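You operate a simulated robot arm through the tools that you are given. There is no shell and no other tool.

The job below is to be done with a simulated two-armed robot. You get a single attempt, and the scene is never put back.

TASK
Hold the steel bucket on the top of the yellow bench steady with one hand and put the black corner key in it with the other.

Only the result counts: the job must be done as asked and must still hold three seconds after the hand-in. Knocking over, shifting, dropping, spilling or breaking anything else fails it.

THE ROBOT
Two 7-joint arms with two-finger parallel grippers on one trunk, on a base that moves. Base frame: it is fixed to the floor where the robot stands at the start and does not move with it; the origin is under the middle of the robot, x ahead of it, y to its left, z up. Lengths are in m, angles in rad, forces in N, time in s.
The left shoulder is at the start at [0.07, 0.134, 1.126], the right one opposite. With the tool pointing down near the work surface each hand reaches from about 0.2 to 0.66 m from the robot's upright axis, wherever it stands, measured 20 degrees to its own side. Places, roughly: black corner key (4x4x3 cm) [1.7, -2.2, 0.9]; steel bucket [-1.5, -0.5, 1]. Payload 1.57 kg a hand.
The TCP of each hand is the grasp point between the finger pads, 0.03 m short of the fingertips. In the tool frame z runs along the fingers and y along their closing line. The gripper opens to 0.08 m. The fingers are 0.017 m wide and 0.012 m thick; the gripper's body (0.04 by 0.082 m) begins 0.08 m behind the TCP.
Orientation is told as [roll, pitch, yaw] about the base's x, y, z axes, in that order, counted from this pose: with the fingers straight down and closing along the base's y, the tool's x points along the base's -x, its y along +y and its z along -z.

THE INTERFACE
- The arms move only by the tool move_arm. It takes "left_commands", "right_commands" or both (then of equal length, played together; a hand with none holds still); each is a list of rows, each a list of 7 numbers: the shift along the base's x, y, z in cm, then the turn, a rotation vector about the base's x, y, z in rad, then the closure, from 0 (fully open) to 1 (shut). In form: [[dx, dy, dz, ax, ay, az, grip], ...]. A call has 1 to 20 rows; each row shifts and turns the commanded pose from where the row before left it. A row lasts 0.2 s, in which the tool goes at most 0.05 m and 0.15 rad; a call with a longer step from one row to the next is refused whole, and so is a gripper value outside its range. Where a pose cannot be reached the arm comes as near as it can. A force on the tool above 40 N (or 10 N above the force at the start of the call, whichever is more), or a blocked arm, ends the call early, and 0.2 s more pass. Each finger travels about 0.153 m/s and halts on what it meets, pressing with about 38 N; the grip force reading is that of the motor and also rises with nothing between the fingers. The clock runs only during rows and for 0.2 s after the last one: add rows that do not move to give the fingers time. The reply holds the time, the measured pose of the TCP, the force on the tool along the base axes, the opening and the grip force, in the units named above and with some noise, with the torque about the TCP (base axes, N m) and any sound that the robot's microphone picked up, and new pictures: "views" is both (left out), scene, wrist or none (wrist: the cameras of the hands that moved).
- Cameras (640 x 400 px; columns grow to the right, rows downward): "scene" is now at [0.1338, -0.0111, 1.3499]; the picture's right is [-0.05, -1.00, 0.00], its down [-0.65, 0.03, -0.76] and it looks along [0.76, -0.04, -0.65] (base axes); focal length 266 px, centre (320, 200). "left" rides on the left gripper at [0.072, 0.007, -0.122] in its tool frame; the picture's right is [-0.09, 1.00, 0.00], its down [-0.84, -0.08, -0.54] and it looks along [-0.54, -0.05, 0.84] (tool axes); focal length 238 px, centre (320, 200). "right" rides on the right gripper at [0.072, -0.007, -0.122] in its tool frame; the picture's right is [0.09, 1.00, 0.00], its down [-0.84, 0.08, -0.54] and it looks along [-0.54, 0.05, 0.84] (tool axes); focal length 238 px, centre (320, 200). There is no depth. A picture from a camera that has moved, and an enlarged one, comes with that camera's place and axes in the base frame and with its lens. The place of the scene camera against the robot may be out by one fixed shift of up to 0.012 m in any direction.
- move_column(by): slides the trunk up (or, below 0, down) by that many m; the arms and the scene camera ride with it, the base frame stays. It gives what a move gives, with no picture.
- roll_base(legs): drives the robot by 1 to 6 legs, each [ahead, left, turn to the left] in m, m and rad, along the robot's own axes; the way and the turn of a leg run together, so that a leg with both is an arc; at most 1.5 m and 3.142 rad a leg. The arms and the cameras ride along, it lands a little off, and it stops where it bumps. It gives what a move gives, and a new picture of the scene camera.
- pan_tilt(pan, tilt): turns the head with the scene camera to pan (to the left, within 1.501 rad either way) and tilt (down, from -0.506 to 1.204), counted from straight ahead of the robot. It gives what a move gives, and a new picture of the scene camera.
- close_up(camera, box): a new picture of the part [left, top, right, bottom] of that camera's present view, enlarged. It takes no simulated time.
- job_done(): hands the job in; it is judged then, once.

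Places have to be worked out from the pictures, the camera data and where the tool is seen. Open the grippers and draw the arms clear of the work before you hand the job in, unless the task says otherwise.

The tools are called after "Emit:" as name(argument=value, ...) on one line, values as JSON. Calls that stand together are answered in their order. move_arm: Moves the arms, as the interface text tells. Its arguments: {"type":"object","properties":{"left_commands":{"type":"array"},"right_commands":{"type":"array"},"views":{"type":"string","enum":["both","scene","wrist","none"]}},"required":[]} The other tools are called the same way: move_column (by) moves the trunk up or down; roll_base (legs) drives the base; pan_tilt (pan, tilt) turns the head that bears the scene camera; close_up (camera, box) takes an enlarged picture of a part of a camera's view; job_done () hands the job in.

At the start:

```text
t: 0.0
left_eef_pos: [0.5103, 0.1648, 1.1117]
left_orientation: [0.0, 0.001, 0.001]
left_force: [-0.5, -0.5, -0.6]
left_torque: [0.0, 0.02, -0.01]
left_opening: 0.0799
left_grasp_force: 0.1
right_eef_pos: [0.4527, -0.2346, 1.0888]
right_orientation: [0.001, 0.001, 0.001]
right_force: [-0.7, -0.4, -0.2]
right_torque: [-0.01, -0.02, 0.0]
right_opening: 0.08
right_grasp_force: 0.1
trunk travel left (down, up): [-0.7, 0.24]
robot x, y, heading: [-0.0014, 0.0023, -0.001]
head pan, tilt (commanded): [-0.049, 0.705]
```

scene: 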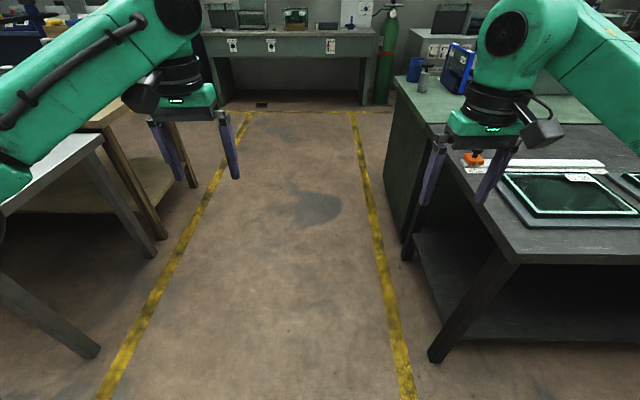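
right: 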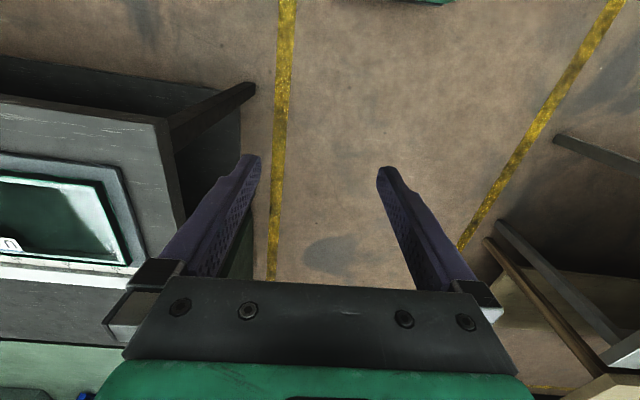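
left: 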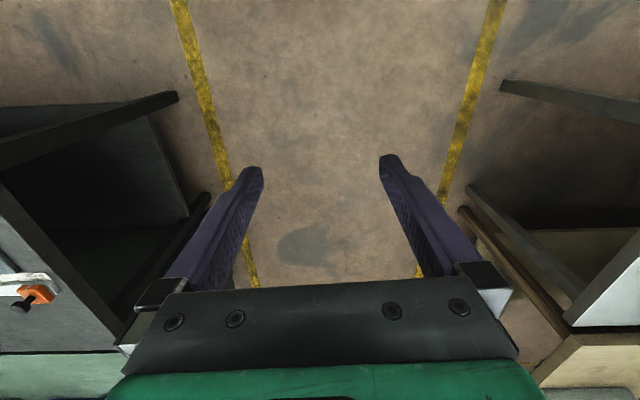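

The arms hang over an aisle between two benches; neither the key nor the bucket is in sight. I look around with the head first, to the right where the key should be.

Emit:
pan_tilt(pan=-0.9, tilt=0.3)

```text
t: 1.2
left_eef_pos: [0.5093, 0.1663, 1.1121]
left_orientation: [-0.001, 0.001, 0.0]
left_force: [-0.3, 0.2, -0.2]
left_torque: [-0.02, 0.01, -0.03]
left_opening: 0.0798
left_grasp_force: 0.1
right_eef_pos: [0.4534, -0.2336, 1.0901]
right_orientation: [0.0, 0.002, -0.001]
right_force: [-0.2, -0.4, 0.8]
right_torque: [0.0, -0.01, 0.02]
right_opening: 0.0799
right_grasp_force: 0.1
trunk travel left (down, up): [-0.7, 0.24]
robot x, y, heading: [-0.0027, -0.0029, 0.003]
head pan, tilt (commanded): [-0.901, 0.3]
camera scene: at [0.1073, -0.0801, 1.3864], right [-0.78, -0.62, 0.0], down [-0.18, 0.23, -0.96], along [0.59, -0.75, -0.3], focal length 266 px, centre (320, 200)
```

scene: 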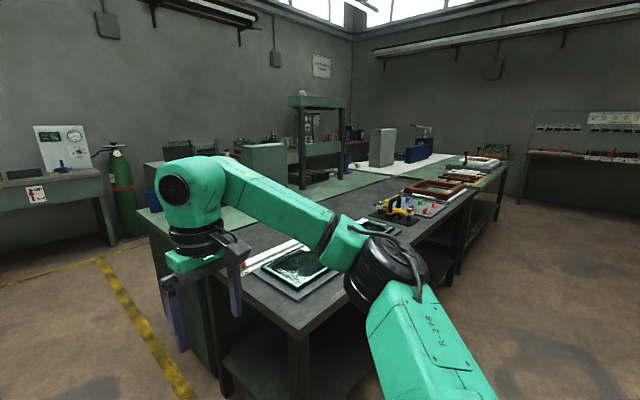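

The key should project near pixel (327,170), on a far green bench. I take close-ups there and around.

Emit:
close_up(camera="scene", box=[240, 100, 400, 200])

Emit:
close_up(camera="scene", box=[320, 120, 560, 270])

```text
4.00 times, centred on (320, 150) of scene
camera zoom: at [0.1073, -0.0801, 1.3864], right [-0.78, -0.62, 0.0], down [-0.18, 0.23, -0.96], along [0.59, -0.75, -0.3], focal length 1064 px, centre (320, 400)
```

zoom: 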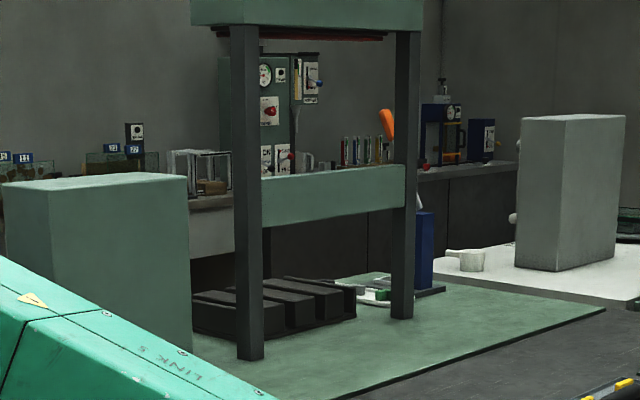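

```text
2.67 times, centred on (440, 195) of scene
camera zoom: at [0.1073, -0.0801, 1.3864], right [-0.78, -0.62, 0.0], down [-0.18, 0.23, -0.96], along [0.59, -0.75, -0.3], focal length 709 px, centre (0, 213)
```

zoom: 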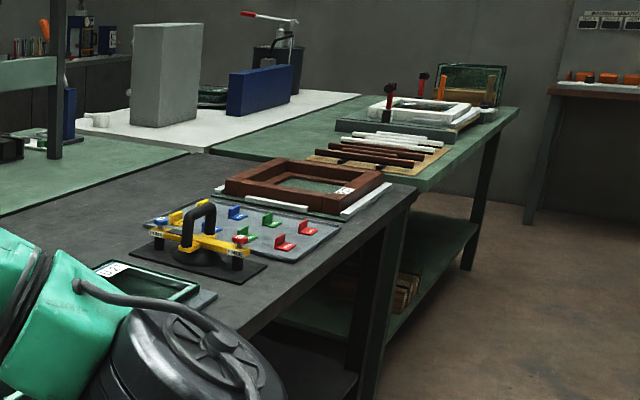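

The black key should be on the far side of the island bench near the press frame. I look to the left and straight ahead for the layout of aisles.

Emit:
pan_tilt(pan=0.0, tilt=0.25)

Emit:
pan_tilt(pan=1.3, tilt=0.4)

Emit:
pan_tilt(pan=-1.5, tilt=0.4)

```text
t: 2.4
left_eef_pos: [0.5087, 0.165, 1.1112]
left_orientation: [0.001, -0.002, 0.003]
left_force: [-0.4, 0.1, -0.4]
left_torque: [-0.03, -0.01, 0.0]
left_opening: 0.0801
left_grasp_force: 0.1
right_eef_pos: [0.4531, -0.2356, 1.0894]
right_orientation: [0.0, 0.0, 0.0]
right_force: [0.5, -0.1, 0.3]
right_torque: [0.0, 0.01, 0.0]
right_opening: 0.0801
right_grasp_force: 0.1
trunk travel left (down, up): [-0.7, 0.24]
robot x, y, heading: [0.0028, -0.0007, 0.0]
head pan, tilt (commanded): [0.0, 0.25]
camera scene: at [0.1426, -0.0071, 1.3912], right [0.0, -1.0, 0.0], down [-0.25, 0.0, -0.97], along [0.97, 0.0, -0.25], focal length 266 px, centre (320, 200)
```

scene: 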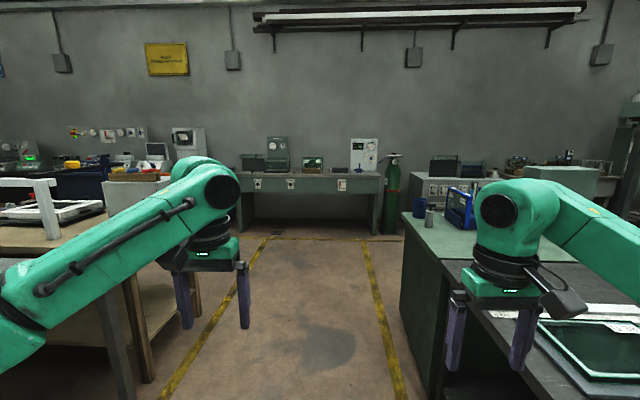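

```text
t: 3.8
left_eef_pos: [0.5101, 0.1662, 1.1118]
left_orientation: [0.0, -0.001, 0.002]
left_force: [-0.4, 0.0, 0.1]
left_torque: [0.0, -0.01, -0.02]
left_opening: 0.0799
left_grasp_force: 0.1
right_eef_pos: [0.4538, -0.235, 1.0889]
right_orientation: [-0.001, -0.001, 0.001]
right_force: [-0.3, 0.1, 0.7]
right_torque: [-0.01, -0.01, -0.02]
right_opening: 0.08
right_grasp_force: 0.1
trunk travel left (down, up): [-0.7, 0.24]
robot x, y, heading: [0.0023, 0.0027, -0.004]
head pan, tilt (commanded): [1.3, 0.4]
camera scene: at [0.074, 0.0822, 1.3772], right [0.96, -0.27, 0.0], down [-0.1, -0.37, -0.92], along [0.25, 0.89, -0.39], focal length 266 px, centre (320, 200)
```

scene: 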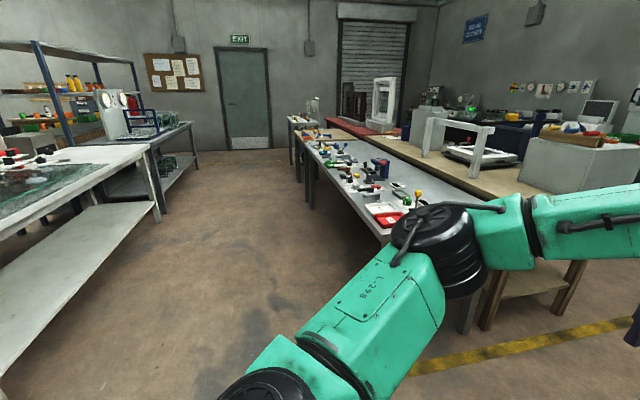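

```text
t: 6.3
left_eef_pos: [0.5102, 0.166, 1.1117]
left_orientation: [0.0, 0.002, 0.001]
left_force: [-0.3, 0.1, 0.5]
left_torque: [0.01, -0.01, 0.0]
left_opening: 0.08
left_grasp_force: 0.1
right_eef_pos: [0.4545, -0.2345, 1.09]
right_orientation: [0.0, 0.0, 0.0]
right_force: [-0.2, 0.2, 0.7]
right_torque: [-0.02, 0.0, 0.01]
right_opening: 0.0801
right_grasp_force: 0.0
trunk travel left (down, up): [-0.7, 0.24]
robot x, y, heading: [0.0007, 0.0009, 0.002]
head pan, tilt (commanded): [-1.499, 0.4]
camera scene: at [0.0558, -0.0994, 1.3772], right [-1.0, -0.07, 0.0], down [-0.03, 0.39, -0.92], along [0.07, -0.92, -0.39], focal length 266 px, centre (320, 200)
```

scene: 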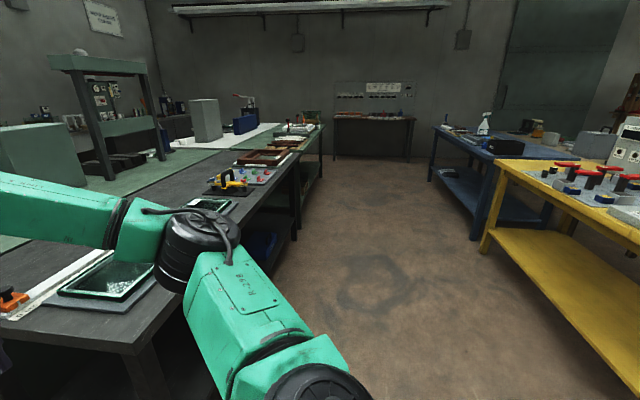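

The aisle runs ahead between the island (edge about y=-0.45) and the left benches (about y=0.8), and the key lies near the island's far edge (x about 1.74). I shift left to the lane's middle, and drive ahead with the head looking down-right.

Emit:
roll_base(legs=[[0.0, 0.16, 0.0], [1.2, 0.0, 0.0]])

Emit:
pan_tilt(pan=0.0, tilt=0.4)

Emit:
pan_tilt(pan=-0.9, tilt=0.4)

```text
t: 13.4
left_eef_pos: [1.7064, 0.3254, 1.1127]
left_orientation: [-0.001, 0.001, 0.002]
left_force: [-0.1, -0.1, 0.3]
left_torque: [0.02, 0.01, -0.01]
left_opening: 0.0801
left_grasp_force: 0.1
right_eef_pos: [1.6495, -0.0752, 1.0906]
right_orientation: [0.001, 0.0, 0.002]
right_force: [0.3, -0.1, -0.9]
right_torque: [-0.01, 0.03, 0.01]
right_opening: 0.0799
right_grasp_force: 0.1
trunk travel left (down, up): [-0.7, 0.24]
robot x, y, heading: [1.198, 0.1599, -0.001]
head pan, tilt (commanded): [-1.499, 0.4]
camera scene: at [1.2523, 0.0592, 1.3773], right [-1.0, -0.07, 0.0], down [-0.03, 0.39, -0.92], along [0.07, -0.92, -0.39], focal length 266 px, centre (320, 200)
```

scene: 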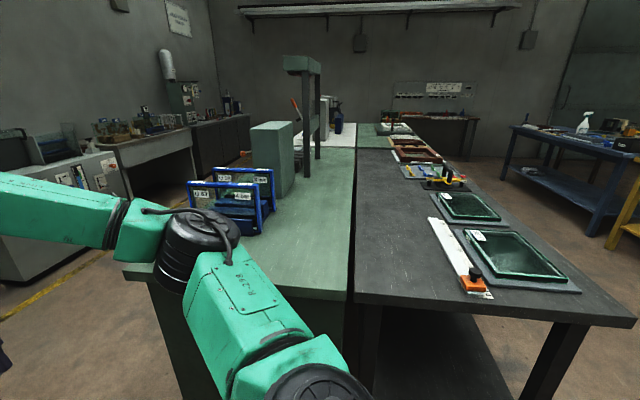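

```text
t: 15.0
left_eef_pos: [1.7062, 0.3253, 1.1109]
left_orientation: [-0.002, 0.0, 0.002]
left_force: [0.1, 0.3, 0.6]
left_torque: [-0.01, -0.01, 0.0]
left_opening: 0.0799
left_grasp_force: 0.0
right_eef_pos: [1.6505, -0.0754, 1.0897]
right_orientation: [0.0, -0.001, 0.003]
right_force: [0.3, -0.2, 0.4]
right_torque: [0.0, -0.02, 0.01]
right_opening: 0.0799
right_grasp_force: 0.0
trunk travel left (down, up): [-0.7, 0.24]
robot x, y, heading: [1.1978, 0.1588, 0.005]
head pan, tilt (commanded): [0.0, 0.4]
camera scene: at [1.3385, 0.1516, 1.3772], right [0.0, -1.0, 0.0], down [-0.39, 0.0, -0.92], along [0.92, 0.0, -0.39], focal length 266 px, centre (320, 200)
```

scene: 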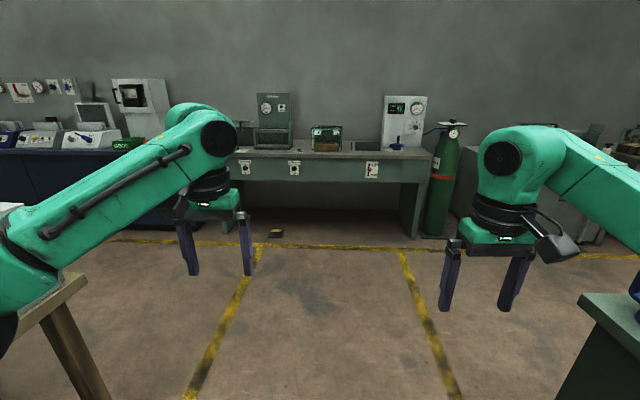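

```text
t: 16.2
left_eef_pos: [1.7069, 0.3257, 1.1117]
left_orientation: [-0.002, 0.001, 0.002]
left_force: [-0.3, 0.1, 0.3]
left_torque: [-0.02, -0.02, -0.01]
left_opening: 0.08
left_grasp_force: 0.0
right_eef_pos: [1.6503, -0.0755, 1.0892]
right_orientation: [0.0, 0.0, 0.002]
right_force: [0.8, -0.5, 0.2]
right_torque: [-0.03, 0.0, -0.02]
right_opening: 0.0799
right_grasp_force: 0.1
trunk travel left (down, up): [-0.7, 0.24]
robot x, y, heading: [1.1972, 0.1571, 0.006]
head pan, tilt (commanded): [-0.901, 0.4]
camera scene: at [1.3036, 0.0791, 1.3772], right [-0.78, -0.62, 0.0], down [-0.24, 0.3, -0.92], along [0.57, -0.72, -0.39], focal length 266 px, centre (320, 200)
```

scene: 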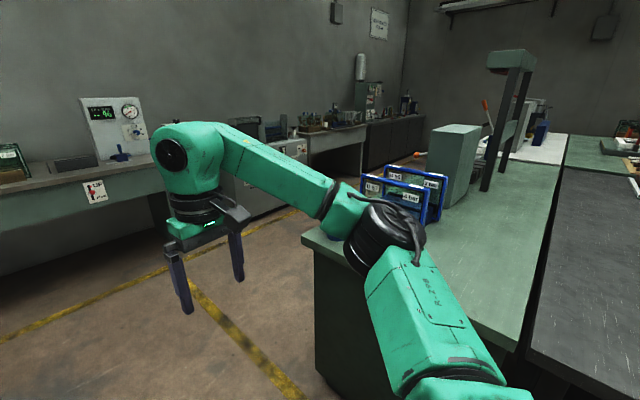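

The island's far edge is at about x=1.82, and the aisle behind it reaches to about x=3.3. I drive ahead to x≈2.55 and turn right to face along that aisle.

Emit:
roll_base(legs=[[1.35, 0.0, 0.0], [0.0, 0.0, -1.571]])

Emit:
pan_tilt(pan=0.0, tilt=0.4)

Emit:
pan_tilt(pan=0.4, tilt=0.4)

```text
t: 26.8
left_eef_pos: [2.707, -0.3506, 1.1104]
left_orientation: [0.002, 0.0, -1.571]
left_force: [0.4, 0.3, 0.5]
left_torque: [-0.01, 0.02, -0.02]
left_opening: 0.0802
left_grasp_force: 0.1
right_eef_pos: [2.3057, -0.2917, 1.0895]
right_orientation: [0.0, 0.0, -1.574]
right_force: [-0.3, 0.4, -0.4]
right_torque: [0.02, -0.01, 0.01]
right_opening: 0.0801
right_grasp_force: 0.1
trunk travel left (down, up): [-0.7, 0.24]
robot x, y, heading: [2.5419, 0.159, -1.574]
head pan, tilt (commanded): [-0.901, 0.4]
camera scene: at [2.4679, 0.046, 1.3772], right [-0.62, 0.79, 0.0], down [0.31, 0.24, -0.92], along [-0.72, -0.57, -0.39], focal length 266 px, centre (320, 200)
```

scene: 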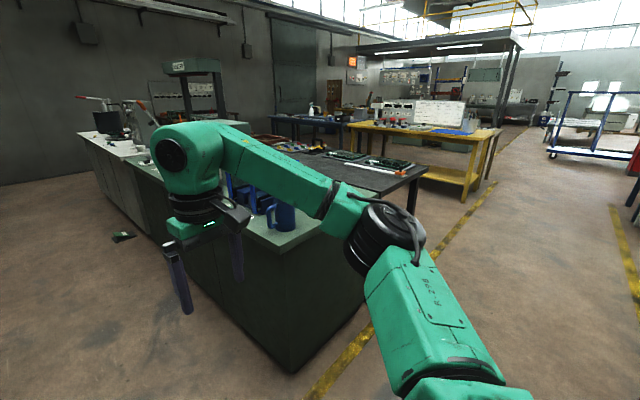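

```text
t: 27.9
left_eef_pos: [2.7059, -0.3496, 1.1125]
left_orientation: [0.001, 0.0, -1.572]
left_force: [0.9, 0.8, 0.1]
left_torque: [0.03, -0.01, 0.01]
left_opening: 0.0803
left_grasp_force: 0.0
right_eef_pos: [2.3062, -0.2923, 1.0896]
right_orientation: [0.0, -0.001, -1.575]
right_force: [0.5, 0.0, 1.0]
right_torque: [0.0, 0.01, -0.03]
right_opening: 0.0799
right_grasp_force: 0.0
trunk travel left (down, up): [-0.7, 0.24]
robot x, y, heading: [2.5415, 0.1556, -1.578]
head pan, tilt (commanded): [0.0, 0.4]
camera scene: at [2.5402, 0.0107, 1.3772], right [-1.0, 0.0, 0.0], down [0.0, 0.39, -0.92], along [0.0, -0.92, -0.39], focal length 266 px, centre (320, 200)
```

scene: 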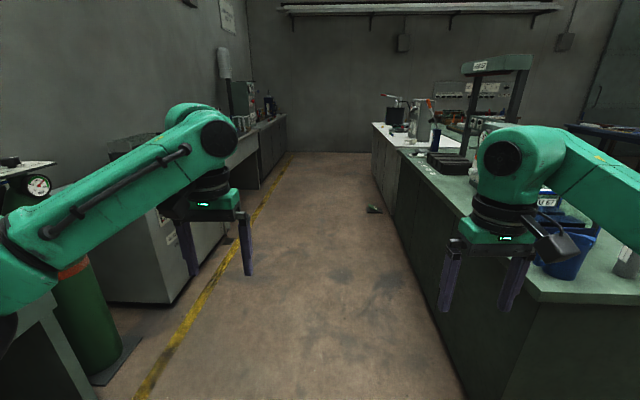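

```text
t: 28.8
left_eef_pos: [2.706, -0.3494, 1.1108]
left_orientation: [0.001, -0.001, -1.574]
left_force: [1.0, -0.6, -0.2]
left_torque: [-0.02, -0.02, 0.05]
left_opening: 0.0802
left_grasp_force: 0.0
right_eef_pos: [2.3058, -0.2927, 1.0905]
right_orientation: [-0.001, 0.001, -1.574]
right_force: [0.7, 0.3, -0.3]
right_torque: [-0.02, 0.0, 0.01]
right_opening: 0.0801
right_grasp_force: 0.0
trunk travel left (down, up): [-0.7, 0.24]
robot x, y, heading: [2.539, 0.1595, -1.573]
head pan, tilt (commanded): [0.4, 0.4]
camera scene: at [2.5763, 0.0179, 1.3772], right [-0.92, -0.39, 0.0], down [-0.15, 0.36, -0.92], along [0.36, -0.85, -0.39], focal length 266 px, centre (320, 200)
```

scene: 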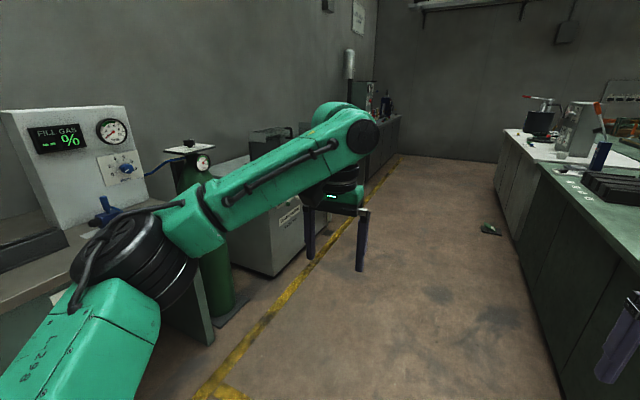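

The right bench edge and press frame are visible; the key should be near (421,150) of the straight view. I turn the head back and zoom in there.

Emit:
pan_tilt(pan=-0.3, tilt=0.3)

Emit:
close_up(camera="scene", box=[280, 130, 440, 230])

```text
t: 29.9
left_eef_pos: [2.7063, -0.3507, 1.112]
left_orientation: [0.0, 0.0, -1.573]
left_force: [0.3, -0.1, -0.2]
left_torque: [-0.02, 0.0, 0.02]
left_opening: 0.08
left_grasp_force: 0.1
right_eef_pos: [2.3057, -0.2929, 1.0906]
right_orientation: [-0.001, -0.001, -1.575]
right_force: [0.4, -0.1, 0.1]
right_torque: [0.0, 0.0, 0.01]
right_opening: 0.0801
right_grasp_force: 0.1
trunk travel left (down, up): [-0.7, 0.24]
robot x, y, heading: [2.541, 0.1585, -1.577]
head pan, tilt (commanded): [-0.3, 0.3]
camera scene: at [2.5128, 0.0142, 1.3865], right [-0.95, 0.3, 0.0], down [0.09, 0.28, -0.96], along [-0.28, -0.91, -0.3], focal length 266 px, centre (320, 200)
```

scene: 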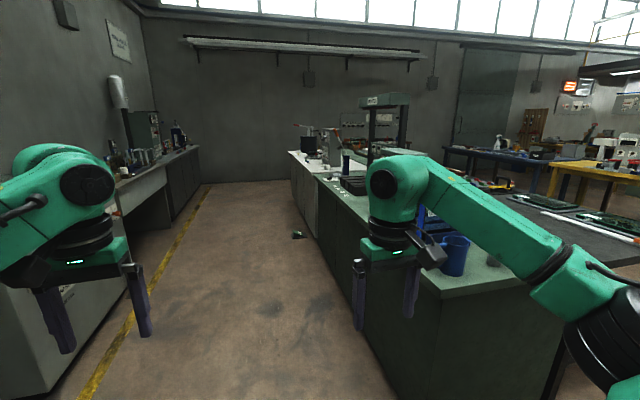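

```text
4.00 times, centred on (360, 180) of scene
camera zoom: at [2.5128, 0.0142, 1.3865], right [-0.95, 0.3, 0.0], down [0.09, 0.28, -0.96], along [-0.28, -0.91, -0.3], focal length 1064 px, centre (160, 280)
```

zoom: 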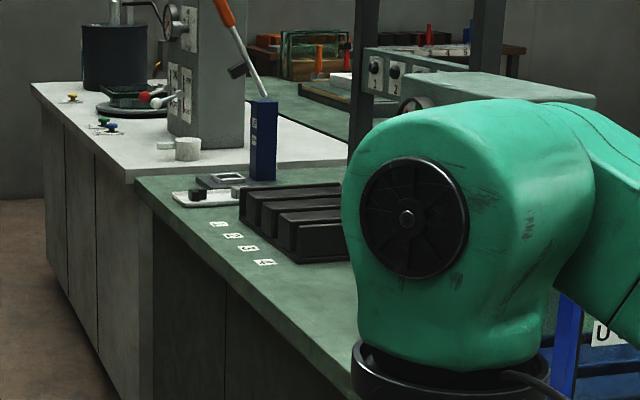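

I see a white tray with small black and green items just past black blocks labelled 1-4, at the bench's far edge. I drive down the aisle to take a closer look.

Emit:
roll_base(legs=[[1.45, 0.0, 0.0]])

Emit:
pan_tilt(pan=-0.75, tilt=0.4)

```text
t: 37.1
left_eef_pos: [2.6949, -1.7943, 1.1113]
left_orientation: [-0.001, 0.0, -1.576]
left_force: [0.0, 0.1, 0.3]
left_torque: [-0.02, 0.0, -0.03]
left_opening: 0.0799
left_grasp_force: 0.1
right_eef_pos: [2.2967, -1.7351, 1.09]
right_orientation: [0.0, 0.001, -1.58]
right_force: [-0.3, 0.4, 0.2]
right_torque: [0.04, 0.02, -0.01]
right_opening: 0.08
right_grasp_force: 0.0
trunk travel left (down, up): [-0.7, 0.24]
robot x, y, heading: [2.5341, -1.2832, -1.583]
head pan, tilt (commanded): [-0.3, 0.3]
camera scene: at [2.504, -1.4288, 1.3865], right [-0.95, 0.3, 0.0], down [0.09, 0.28, -0.96], along [-0.29, -0.91, -0.3], focal length 266 px, centre (320, 200)
```

scene: 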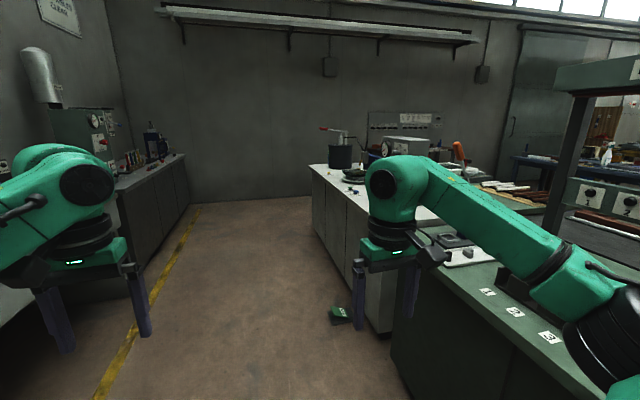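

```text
t: 38.0
left_eef_pos: [2.6962, -1.7929, 1.112]
left_orientation: [0.0, 0.0, -1.577]
left_force: [0.0, 0.4, -0.9]
left_torque: [-0.02, 0.02, -0.05]
left_opening: 0.0802
left_grasp_force: 0.0
right_eef_pos: [2.2949, -1.7352, 1.0885]
right_orientation: [0.001, 0.0, -1.58]
right_force: [-0.5, 0.7, 0.0]
right_torque: [0.02, 0.0, 0.02]
right_opening: 0.0799
right_grasp_force: 0.1
trunk travel left (down, up): [-0.7, 0.24]
robot x, y, heading: [2.5331, -1.2822, -1.583]
head pan, tilt (commanded): [-0.75, 0.4]
camera scene: at [2.4687, -1.4074, 1.3772], right [-0.73, 0.69, 0.0], down [0.27, 0.28, -0.92], along [-0.63, -0.67, -0.39], focal length 266 px, centre (320, 200)
```

scene: 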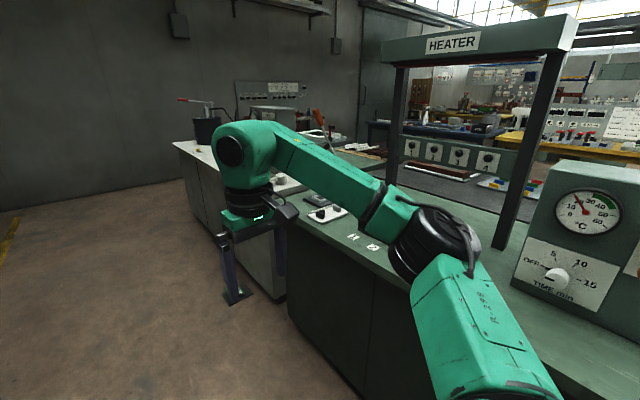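

Emit:
close_up(camera="scene", box=[280, 170, 400, 245])

```text
5.33 times, centred on (340, 208) of scene
camera zoom: at [2.4687, -1.4074, 1.3772], right [-0.73, 0.69, 0.0], down [0.27, 0.28, -0.92], along [-0.63, -0.67, -0.39], focal length 1419 px, centre (213, 160)
```

zoom: 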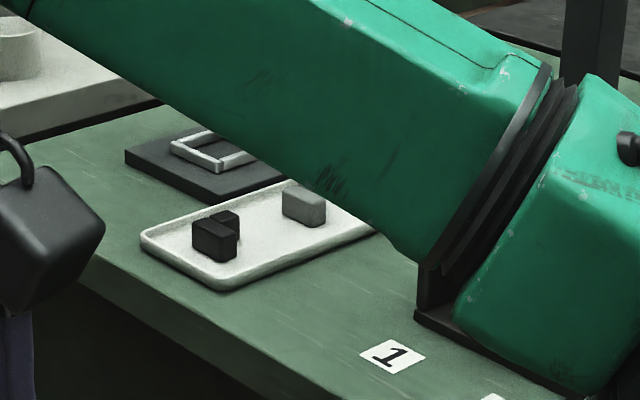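

The black corner key sits on a small white tray near the edge, about (1.74, -2.18, 0.86). I drive further down the aisle to y≈-2.37 and turn right to face the bench.

Emit:
roll_base(legs=[[1.08, 0.0, 0.0], [0.0, 0.0, -1.56]])

Emit:
pan_tilt(pan=-0.2, tilt=0.7)

```text
t: 47.3
left_eef_pos: [2.016, -2.5339, 1.1125]
left_orientation: [0.001, 0.0, -3.126]
left_force: [0.2, -0.1, -0.5]
left_torque: [-0.01, 0.0, -0.01]
left_opening: 0.08
left_grasp_force: 0.1
right_eef_pos: [2.0656, -2.1334, 1.0906]
right_orientation: [0.0, 0.001, -3.128]
right_force: [-0.8, 0.6, 0.4]
right_torque: [0.02, 0.01, 0.02]
right_opening: 0.0797
right_grasp_force: 0.0
trunk travel left (down, up): [-0.7, 0.24]
robot x, y, heading: [2.5212, -2.3607, -3.133]
head pan, tilt (commanded): [-0.75, 0.4]
camera scene: at [2.4031, -2.3068, 1.3772], right [0.67, 0.74, 0.0], down [0.29, -0.26, -0.92], along [-0.68, 0.62, -0.39], focal length 266 px, centre (320, 200)
```

scene: 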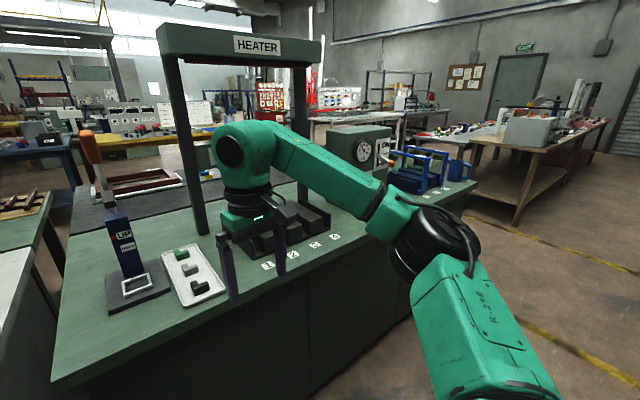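

```text
t: 48.2
left_eef_pos: [2.0164, -2.5335, 1.1112]
left_orientation: [0.001, 0.0, -3.126]
left_force: [-0.4, -0.2, 0.5]
left_torque: [0.01, -0.02, 0.01]
left_opening: 0.0799
left_grasp_force: 0.1
right_eef_pos: [2.0663, -2.134, 1.0892]
right_orientation: [-0.001, -0.001, -3.128]
right_force: [0.2, -0.5, 0.5]
right_torque: [0.0, 0.0, 0.0]
right_opening: 0.0798
right_grasp_force: 0.0
trunk travel left (down, up): [-0.7, 0.24]
robot x, y, heading: [2.5221, -2.3616, -3.131]
head pan, tilt (commanded): [-0.201, 0.7]
camera scene: at [2.3884, -2.3531, 1.3504], right [0.19, 0.98, 0.0], down [0.63, -0.12, -0.77], along [-0.75, 0.14, -0.64], focal length 266 px, centre (320, 200)
```

scene: 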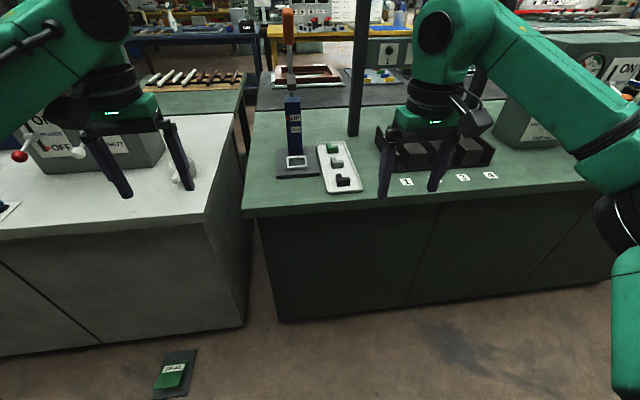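

The key is at about (1.758, -2.164, 0.87) by crossing the two sight lines. I roll ahead 0.2 m and zoom in to see the key's shape.

Emit:
roll_base(legs=[[0.2, 0.0, 0.0]])

Emit:
close_up(camera="scene", box=[270, 110, 430, 210])

```text
t: 49.8
left_eef_pos: [1.817, -2.5373, 1.1122]
left_orientation: [0.0, -0.001, -3.125]
left_force: [0.0, 0.6, 0.0]
left_torque: [-0.01, 0.01, -0.02]
left_opening: 0.0799
left_grasp_force: 0.1
right_eef_pos: [1.8674, -2.1363, 1.0895]
right_orientation: [0.0, -0.001, -3.128]
right_force: [-0.1, -0.9, -0.5]
right_torque: [0.02, 0.01, 0.01]
right_opening: 0.0803
right_grasp_force: 0.0
trunk travel left (down, up): [-0.7, 0.24]
robot x, y, heading: [2.3237, -2.3644, -3.127]
head pan, tilt (commanded): [-0.201, 0.7]
camera scene: at [2.1906, -2.356, 1.3506], right [0.19, 0.98, 0.0], down [0.63, -0.12, -0.77], along [-0.75, 0.14, -0.64], focal length 266 px, centre (320, 200)
```

scene: 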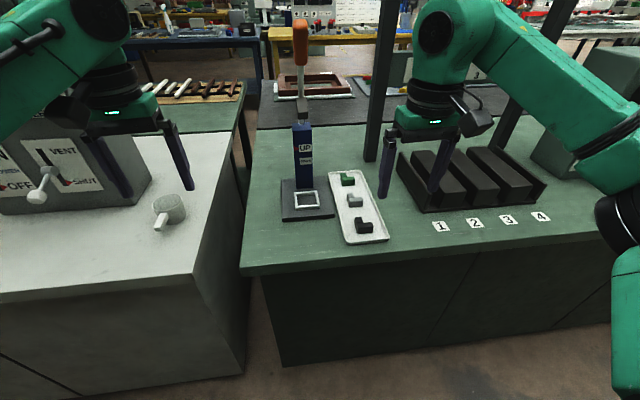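

```text
4.00 times, centred on (350, 160) of scene
camera zoom: at [2.1906, -2.356, 1.3506], right [0.19, 0.98, 0.0], down [0.63, -0.12, -0.77], along [-0.75, 0.14, -0.64], focal length 1064 px, centre (200, 360)
```

zoom: 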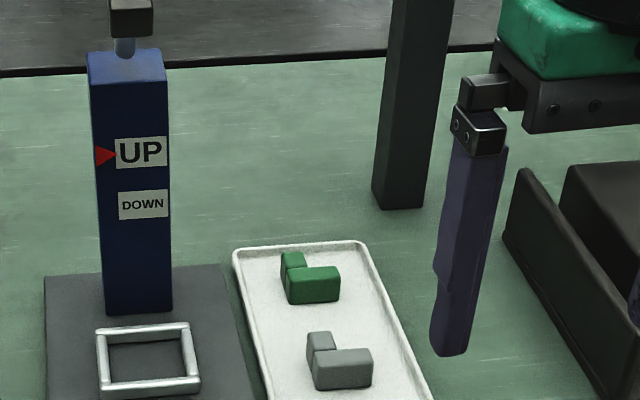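

The tray has green, grey and black L-shaped keys; the black one is nearest the edge at pixel (363,227). I zoom in on it.

Emit:
close_up(camera="scene", box=[310, 180, 438, 260])

Emit:
close_up(camera="right", box=[0, 0, 640, 400])

```text
5.00 times, centred on (374, 220) of scene
camera zoom: at [2.1906, -2.356, 1.3506], right [0.19, 0.98, 0.0], down [0.63, -0.12, -0.77], along [-0.75, 0.14, -0.64], focal length 1330 px, centre (50, 100)
```

zoom: 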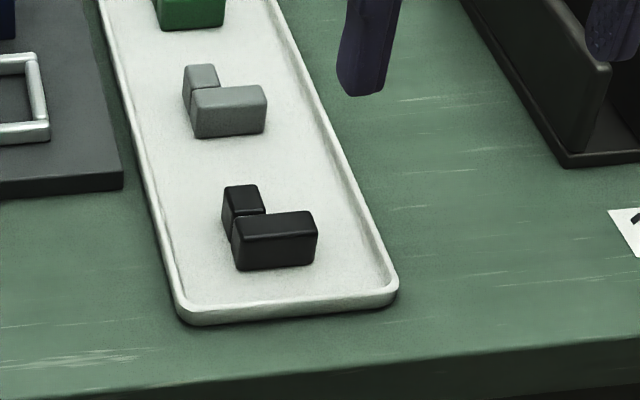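

```text
1.00 times, centred on (320, 200) of right (not enlarged: the box is as wide or as high as the picture)
camera zoom: at [1.9399, -2.1294, 1.2136], right [0.11, -0.99, 0.0], down [-0.83, -0.09, 0.54], along [-0.54, -0.06, -0.84], focal length 238 px, centre (320, 200)
```

zoom: 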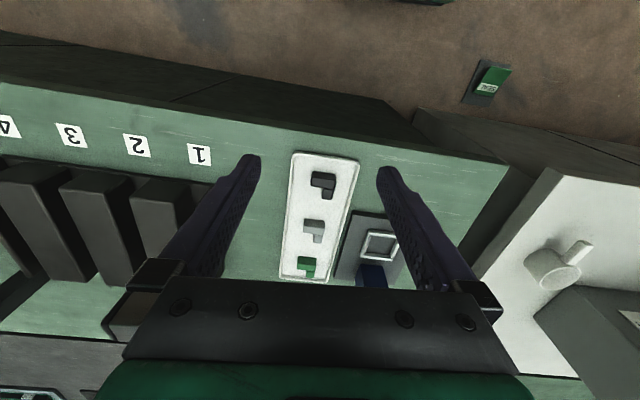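

The black key's front bar runs along y (y about -2.177 to -2.139, x about 1.75), with its leg pointing away from the robot. I move the right hand over it, still well above, to look with the wrist camera.

Emit:
move_arm(right_commands=[[-3.0, -0.5, -2.0, 0, 0, 0, 0], [-3.0, -0.6, -2.0, 0, 0, 0, 0], [-3.0, -0.6, -2.0, 0, 0, 0, 0], [-2.5, -0.4, -2.0, 0, 0, 0, 0], [0, 0, -1.0, 0, 0, 0, 0]], views="both")

```text
t: 51.0
left_eef_pos: [1.8158, -2.5365, 1.1116]
left_orientation: [0.001, -0.001, -3.126]
left_force: [0.2, 0.5, 0.0]
left_torque: [0.01, 0.0, -0.01]
left_opening: 0.0799
left_grasp_force: 0.1
right_eef_pos: [1.7517, -2.1573, 0.9988]
right_orientation: [0.0, -0.002, -3.127]
right_force: [0.4, -0.8, -0.6]
right_torque: [-0.01, 0.01, 0.02]
right_opening: 0.08
right_grasp_force: 0.1
trunk travel left (down, up): [-0.7, 0.24]
robot x, y, heading: [2.3241, -2.3661, -3.122]
head pan, tilt (commanded): [-0.201, 0.7]
camera scene: at [2.1894, -2.3554, 1.3504], right [0.19, 0.98, 0.0], down [0.63, -0.12, -0.76], along [-0.75, 0.14, -0.64], focal length 266 px, centre (320, 200)
camera right: at [1.8232, -2.1498, 1.1219], right [0.11, -0.99, 0.0], down [-0.84, -0.09, 0.54], along [-0.54, -0.06, -0.84], focal length 238 px, centre (320, 200)
```

scene: 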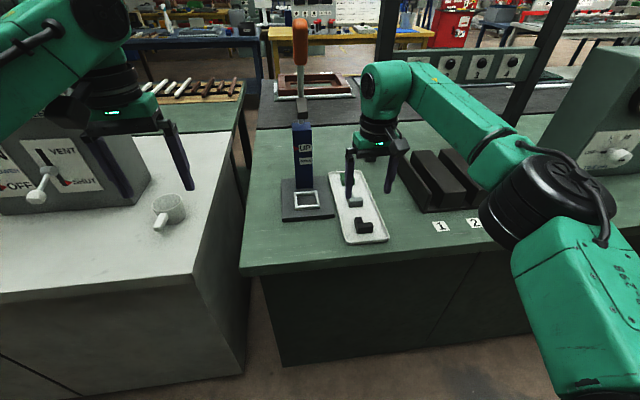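
right: 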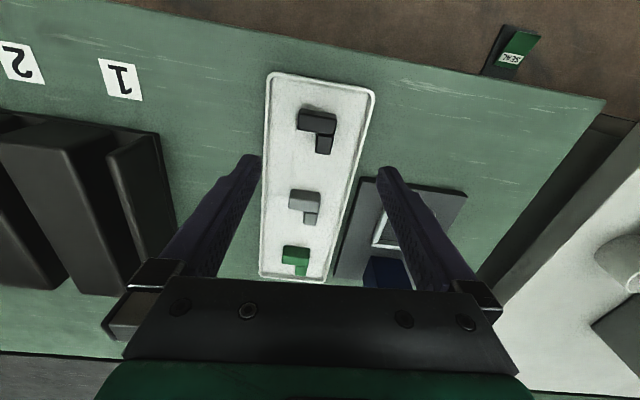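

The key is seen at (317,125) in the wrist view; by triangulation its top is at about z=0.866, bar at x≈1.757, y≈-2.155. I zoom in for the fine shape.

Emit:
close_up(camera="right", box=[256, 80, 384, 160])

```text
5.00 times, centred on (320, 120) of right
camera zoom: at [1.8232, -2.1498, 1.1219], right [0.11, -0.99, 0.0], down [-0.84, -0.09, 0.54], along [-0.54, -0.06, -0.84], focal length 1192 px, centre (320, 600)
```

zoom: 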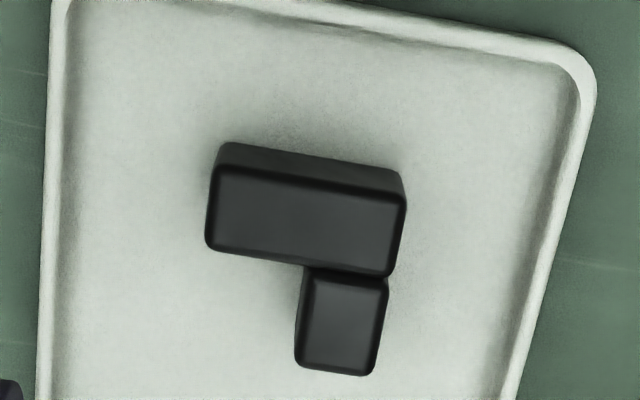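

The bar spans about 4 cm along y, centred near (1.753, -2.155), turned about -0.05 rad from the gripper's line. I align the yaw and lower to z≈0.915 to look again.

Emit:
move_arm(right_commands=[[0.1, 0.2, -2.0, 0, 0, -0.05, 0], [0, 0, -2.5, 0, 0, 0, 0], [0, 0, -2.5, 0, 0, 0, 0], [0, 0, -1.4, 0, 0, 0, 0]], views="both")

Emit:
close_up(camera="right", box=[224, 100, 416, 220])

Emit:
close_up(camera="scene", box=[310, 180, 438, 260])

```text
t: 52.0
left_eef_pos: [1.8163, -2.5366, 1.111]
left_orientation: [0.001, -0.001, -3.124]
left_force: [0.6, 0.4, 0.3]
left_torque: [0.05, 0.0, -0.04]
left_opening: 0.0799
left_grasp_force: 0.1
right_eef_pos: [1.7529, -2.153, 0.914]
right_orientation: [0.001, 0.0, 3.105]
right_force: [-0.5, 1.1, -0.1]
right_torque: [0.0, -0.01, -0.02]
right_opening: 0.0801
right_grasp_force: 0.0
trunk travel left (down, up): [-0.7, 0.24]
robot x, y, heading: [2.3256, -2.364, -3.13]
head pan, tilt (commanded): [-0.201, 0.7]
camera scene: at [2.1888, -2.3558, 1.3503], right [0.19, 0.98, 0.0], down [0.63, -0.12, -0.76], along [-0.75, 0.14, -0.64], focal length 266 px, centre (320, 200)
camera right: at [1.8248, -2.151, 1.0381], right [0.06, -1.0, 0.0], down [-0.84, -0.05, 0.54], along [-0.54, -0.03, -0.84], focal length 238 px, centre (320, 200)
```

scene: 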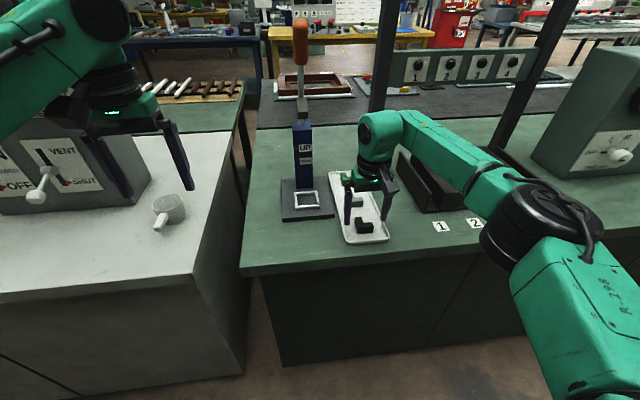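
right: 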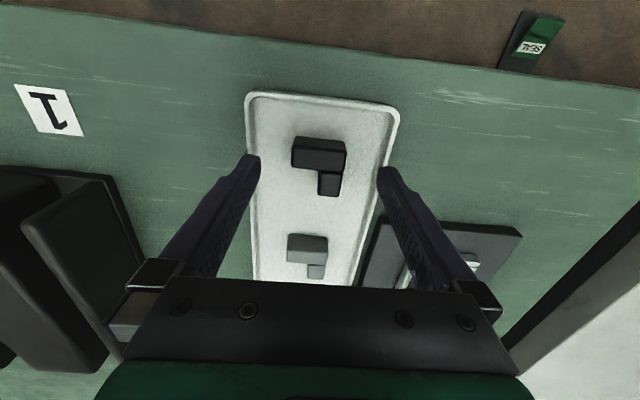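

```text
3.33 times, centred on (320, 160) of right
camera zoom: at [1.8248, -2.151, 1.0381], right [0.06, -1.0, 0.0], down [-0.84, -0.05, 0.54], along [-0.54, -0.03, -0.84], focal length 794 px, centre (320, 333)
```

zoom: 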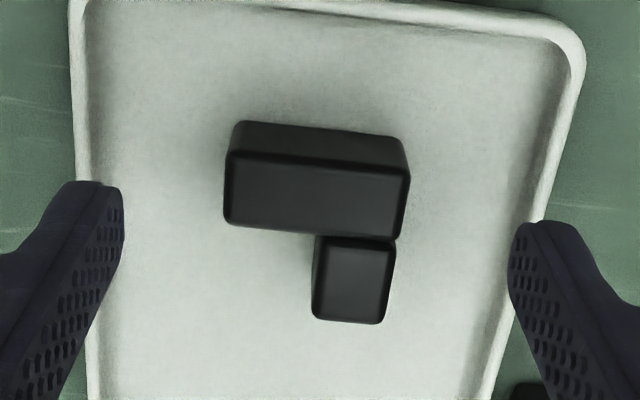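

```text
5.00 times, centred on (374, 220) of scene
camera zoom: at [2.1888, -2.3558, 1.3503], right [0.19, 0.98, 0.0], down [0.63, -0.12, -0.76], along [-0.75, 0.14, -0.64], focal length 1330 px, centre (50, 100)
```

zoom: 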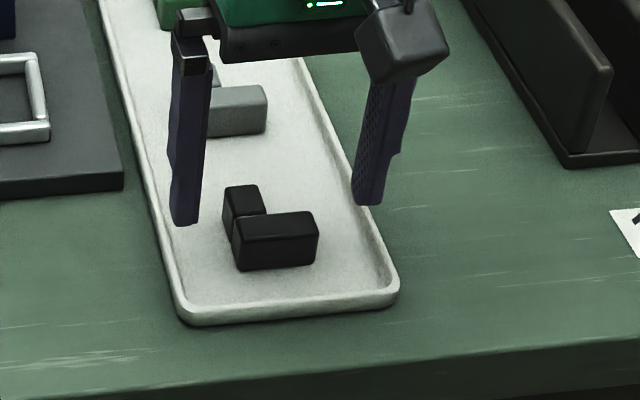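

The gripper now lines up with the bar and is centred over it; key top about z=0.867, tray floor about 0.842. I narrow the fingers to 6 cm to stay inside the tray rim and lower to z≈0.88.

Emit:
move_arm(right_commands=[[0, 0, 0, 0, 0, 0, 0.25], [-0.1, 0, -1.5, 0, 0, 0, 0.25], [0, 0, -1.5, 0, 0, 0, 0.25], [0, 0, -0.4, 0, 0, 0, 0.25]], views="wrist")

Emit:
close_up(camera="scene", box=[310, 180, 438, 260])

Emit:
close_up(camera="right", box=[224, 120, 416, 240])

```text
t: 53.0
left_eef_pos: [1.8177, -2.5385, 1.1132]
left_orientation: [-0.003, -0.004, -3.127]
left_force: [-0.6, 0.1, -0.7]
left_torque: [0.02, -0.04, 0.03]
left_opening: 0.0799
left_grasp_force: 0.1
right_eef_pos: [1.7528, -2.1543, 0.884]
right_orientation: [0.0, -0.005, 3.105]
right_force: [-3.4, 1.2, 15.5]
right_torque: [0.57, 0.0, 0.15]
right_opening: 0.0613
right_grasp_force: 0.8
trunk travel left (down, up): [-0.7, 0.24]
robot x, y, heading: [2.321, -2.3644, -3.125]
head pan, tilt (commanded): [-0.201, 0.7]
camera right: at [1.8249, -2.1524, 1.0071], right [0.06, -1.0, 0.0], down [-0.84, -0.05, 0.55], along [-0.55, -0.03, -0.84], focal length 238 px, centre (320, 200)
```

right: 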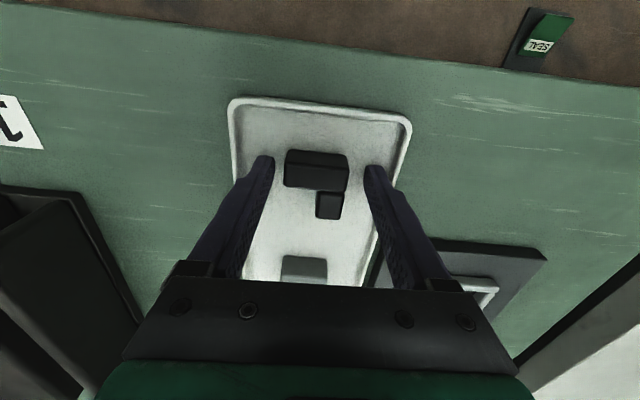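

```text
5.00 times, centred on (374, 220) of scene
camera zoom: at [2.1908, -2.357, 1.3509], right [0.19, 0.98, 0.0], down [0.63, -0.12, -0.77], along [-0.75, 0.14, -0.64], focal length 1330 px, centre (50, 100)
```

zoom: 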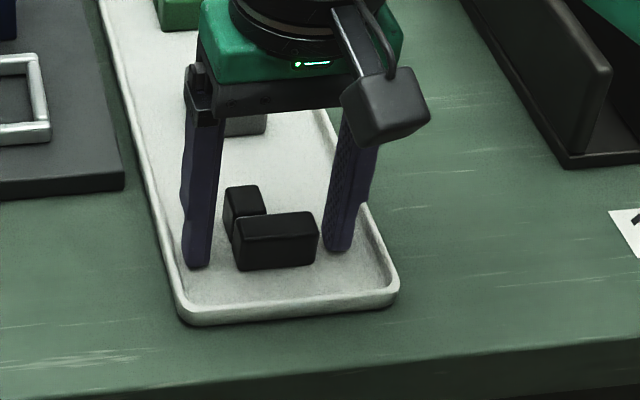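

```text
3.33 times, centred on (320, 180) of right
camera zoom: at [1.8249, -2.1524, 1.0071], right [0.06, -1.0, 0.0], down [-0.84, -0.05, 0.55], along [-0.55, -0.03, -0.84], focal length 794 px, centre (320, 267)
```

zoom: 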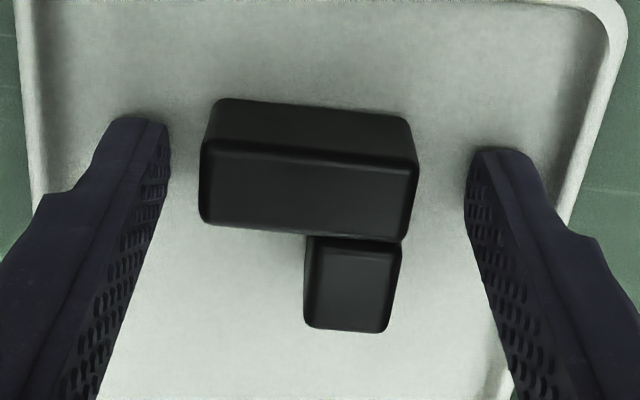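

A fingertip is already pressing on the tray (15 N upward), so the tray floor is at about z=0.854. I lift 0.7 cm to unload it, nudge to centre on the bar, and then close on the key.

Emit:
move_arm(right_commands=[[0.0, 0.0, 0.8, 0, 0, 0, 0.25], [0.2, 0.15, 0, 0, 0, 0, 0.25]], views="wrist")

Emit:
close_up(camera="right", box=[224, 120, 416, 240])

Emit:
close_up(camera="scene", box=[310, 180, 438, 260])

```text
t: 53.6
left_eef_pos: [1.8172, -2.5371, 1.1114]
left_orientation: [0.0, 0.001, -3.125]
left_force: [-0.7, 0.4, -0.7]
left_torque: [0.01, 0.04, 0.02]
left_opening: 0.0801
left_grasp_force: 0.1
right_eef_pos: [1.7553, -2.1533, 0.8893]
right_orientation: [0.002, -0.001, 3.105]
right_force: [0.6, 1.1, 1.1]
right_torque: [0.0, 0.01, 0.02]
right_opening: 0.0603
right_grasp_force: 0.1
trunk travel left (down, up): [-0.7, 0.24]
robot x, y, heading: [2.3256, -2.3612, -3.124]
head pan, tilt (commanded): [-0.201, 0.7]
camera right: at [1.8266, -2.1504, 1.0131], right [0.06, -1.0, 0.0], down [-0.84, -0.05, 0.54], along [-0.54, -0.03, -0.84], focal length 238 px, centre (320, 200)
```

right: 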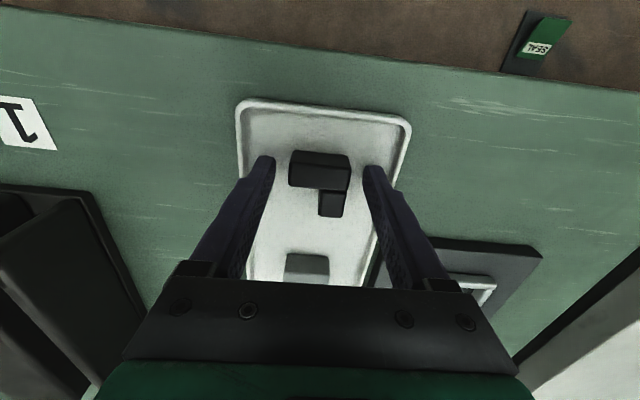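

```text
3.33 times, centred on (320, 180) of right
camera zoom: at [1.8266, -2.1504, 1.0131], right [0.06, -1.0, 0.0], down [-0.84, -0.05, 0.54], along [-0.54, -0.03, -0.84], focal length 794 px, centre (320, 267)
```

zoom: 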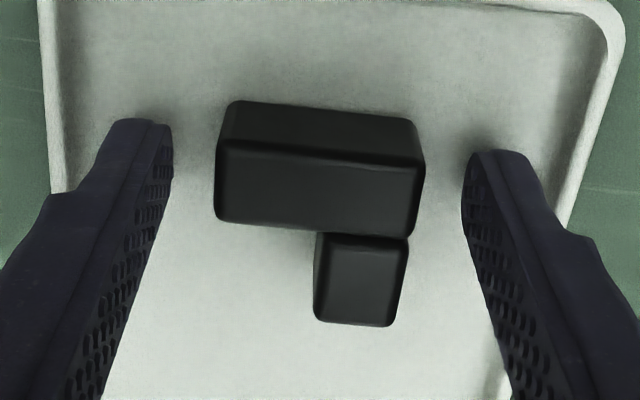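

```text
5.00 times, centred on (374, 220) of scene
camera zoom: at [2.1897, -2.3561, 1.3504], right [0.19, 0.98, 0.0], down [0.63, -0.12, -0.77], along [-0.75, 0.14, -0.64], focal length 1330 px, centre (50, 100)
```

zoom: 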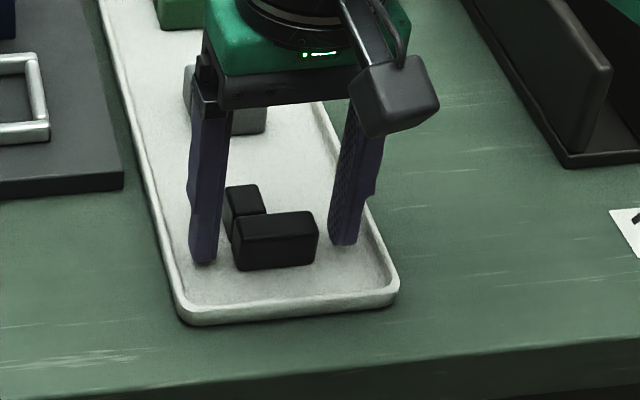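

The tray is unloaded and the fingers straddle the bar evenly. I close the right gripper.

Emit:
move_arm(right_commands=[[0, 0, 0, 0, 0, 0, 0.5], [0, 0, 0, 0, 0, 0, 0.8], [0, 0, 0, 0, 0, 0, 0.8], [0, 0, 0, 0, 0, 0, 0.8]], views="wrist")

Emit:
close_up(camera="right", box=[224, 120, 416, 240])

```text
t: 54.6
left_eef_pos: [1.8164, -2.5368, 1.112]
left_orientation: [0.001, 0.0, -3.126]
left_force: [0.7, -0.1, 0.6]
left_torque: [-0.04, -0.01, -0.02]
left_opening: 0.08
left_grasp_force: 0.0
right_eef_pos: [1.7547, -2.1531, 0.8895]
right_orientation: [0.0, 0.0, 3.107]
right_force: [0.4, 0.2, 0.2]
right_torque: [0.0, 0.04, 0.03]
right_opening: 0.0385
right_grasp_force: 37.9
trunk travel left (down, up): [-0.7, 0.24]
robot x, y, heading: [2.3255, -2.3646, -3.128]
head pan, tilt (commanded): [-0.201, 0.7]
camera right: at [1.826, -2.1504, 1.0132], right [0.06, -1.0, 0.0], down [-0.84, -0.05, 0.54], along [-0.54, -0.03, -0.84], focal length 238 px, centre (320, 200)
```

right: 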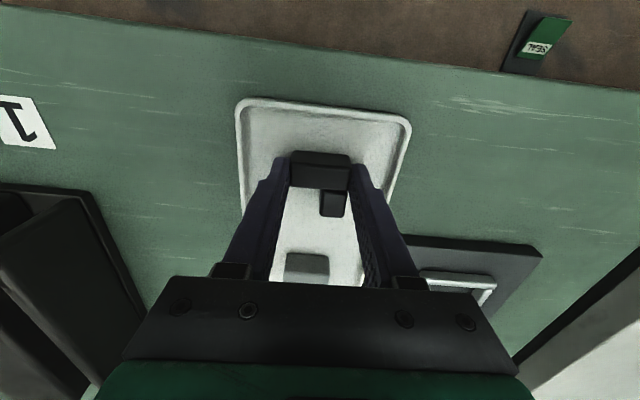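

```text
3.33 times, centred on (320, 180) of right
camera zoom: at [1.826, -2.1504, 1.0132], right [0.06, -1.0, 0.0], down [-0.84, -0.05, 0.54], along [-0.54, -0.03, -0.84], focal length 794 px, centre (320, 267)
```

zoom: 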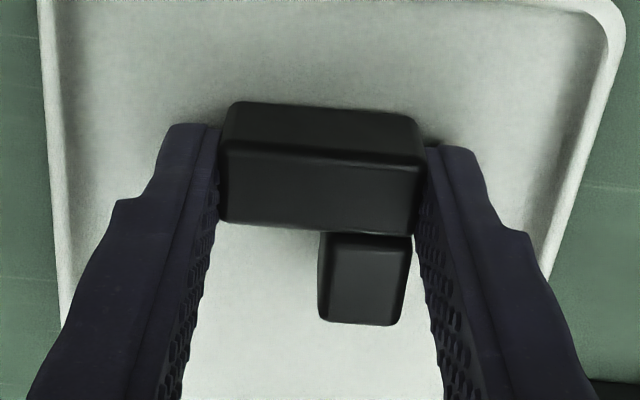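

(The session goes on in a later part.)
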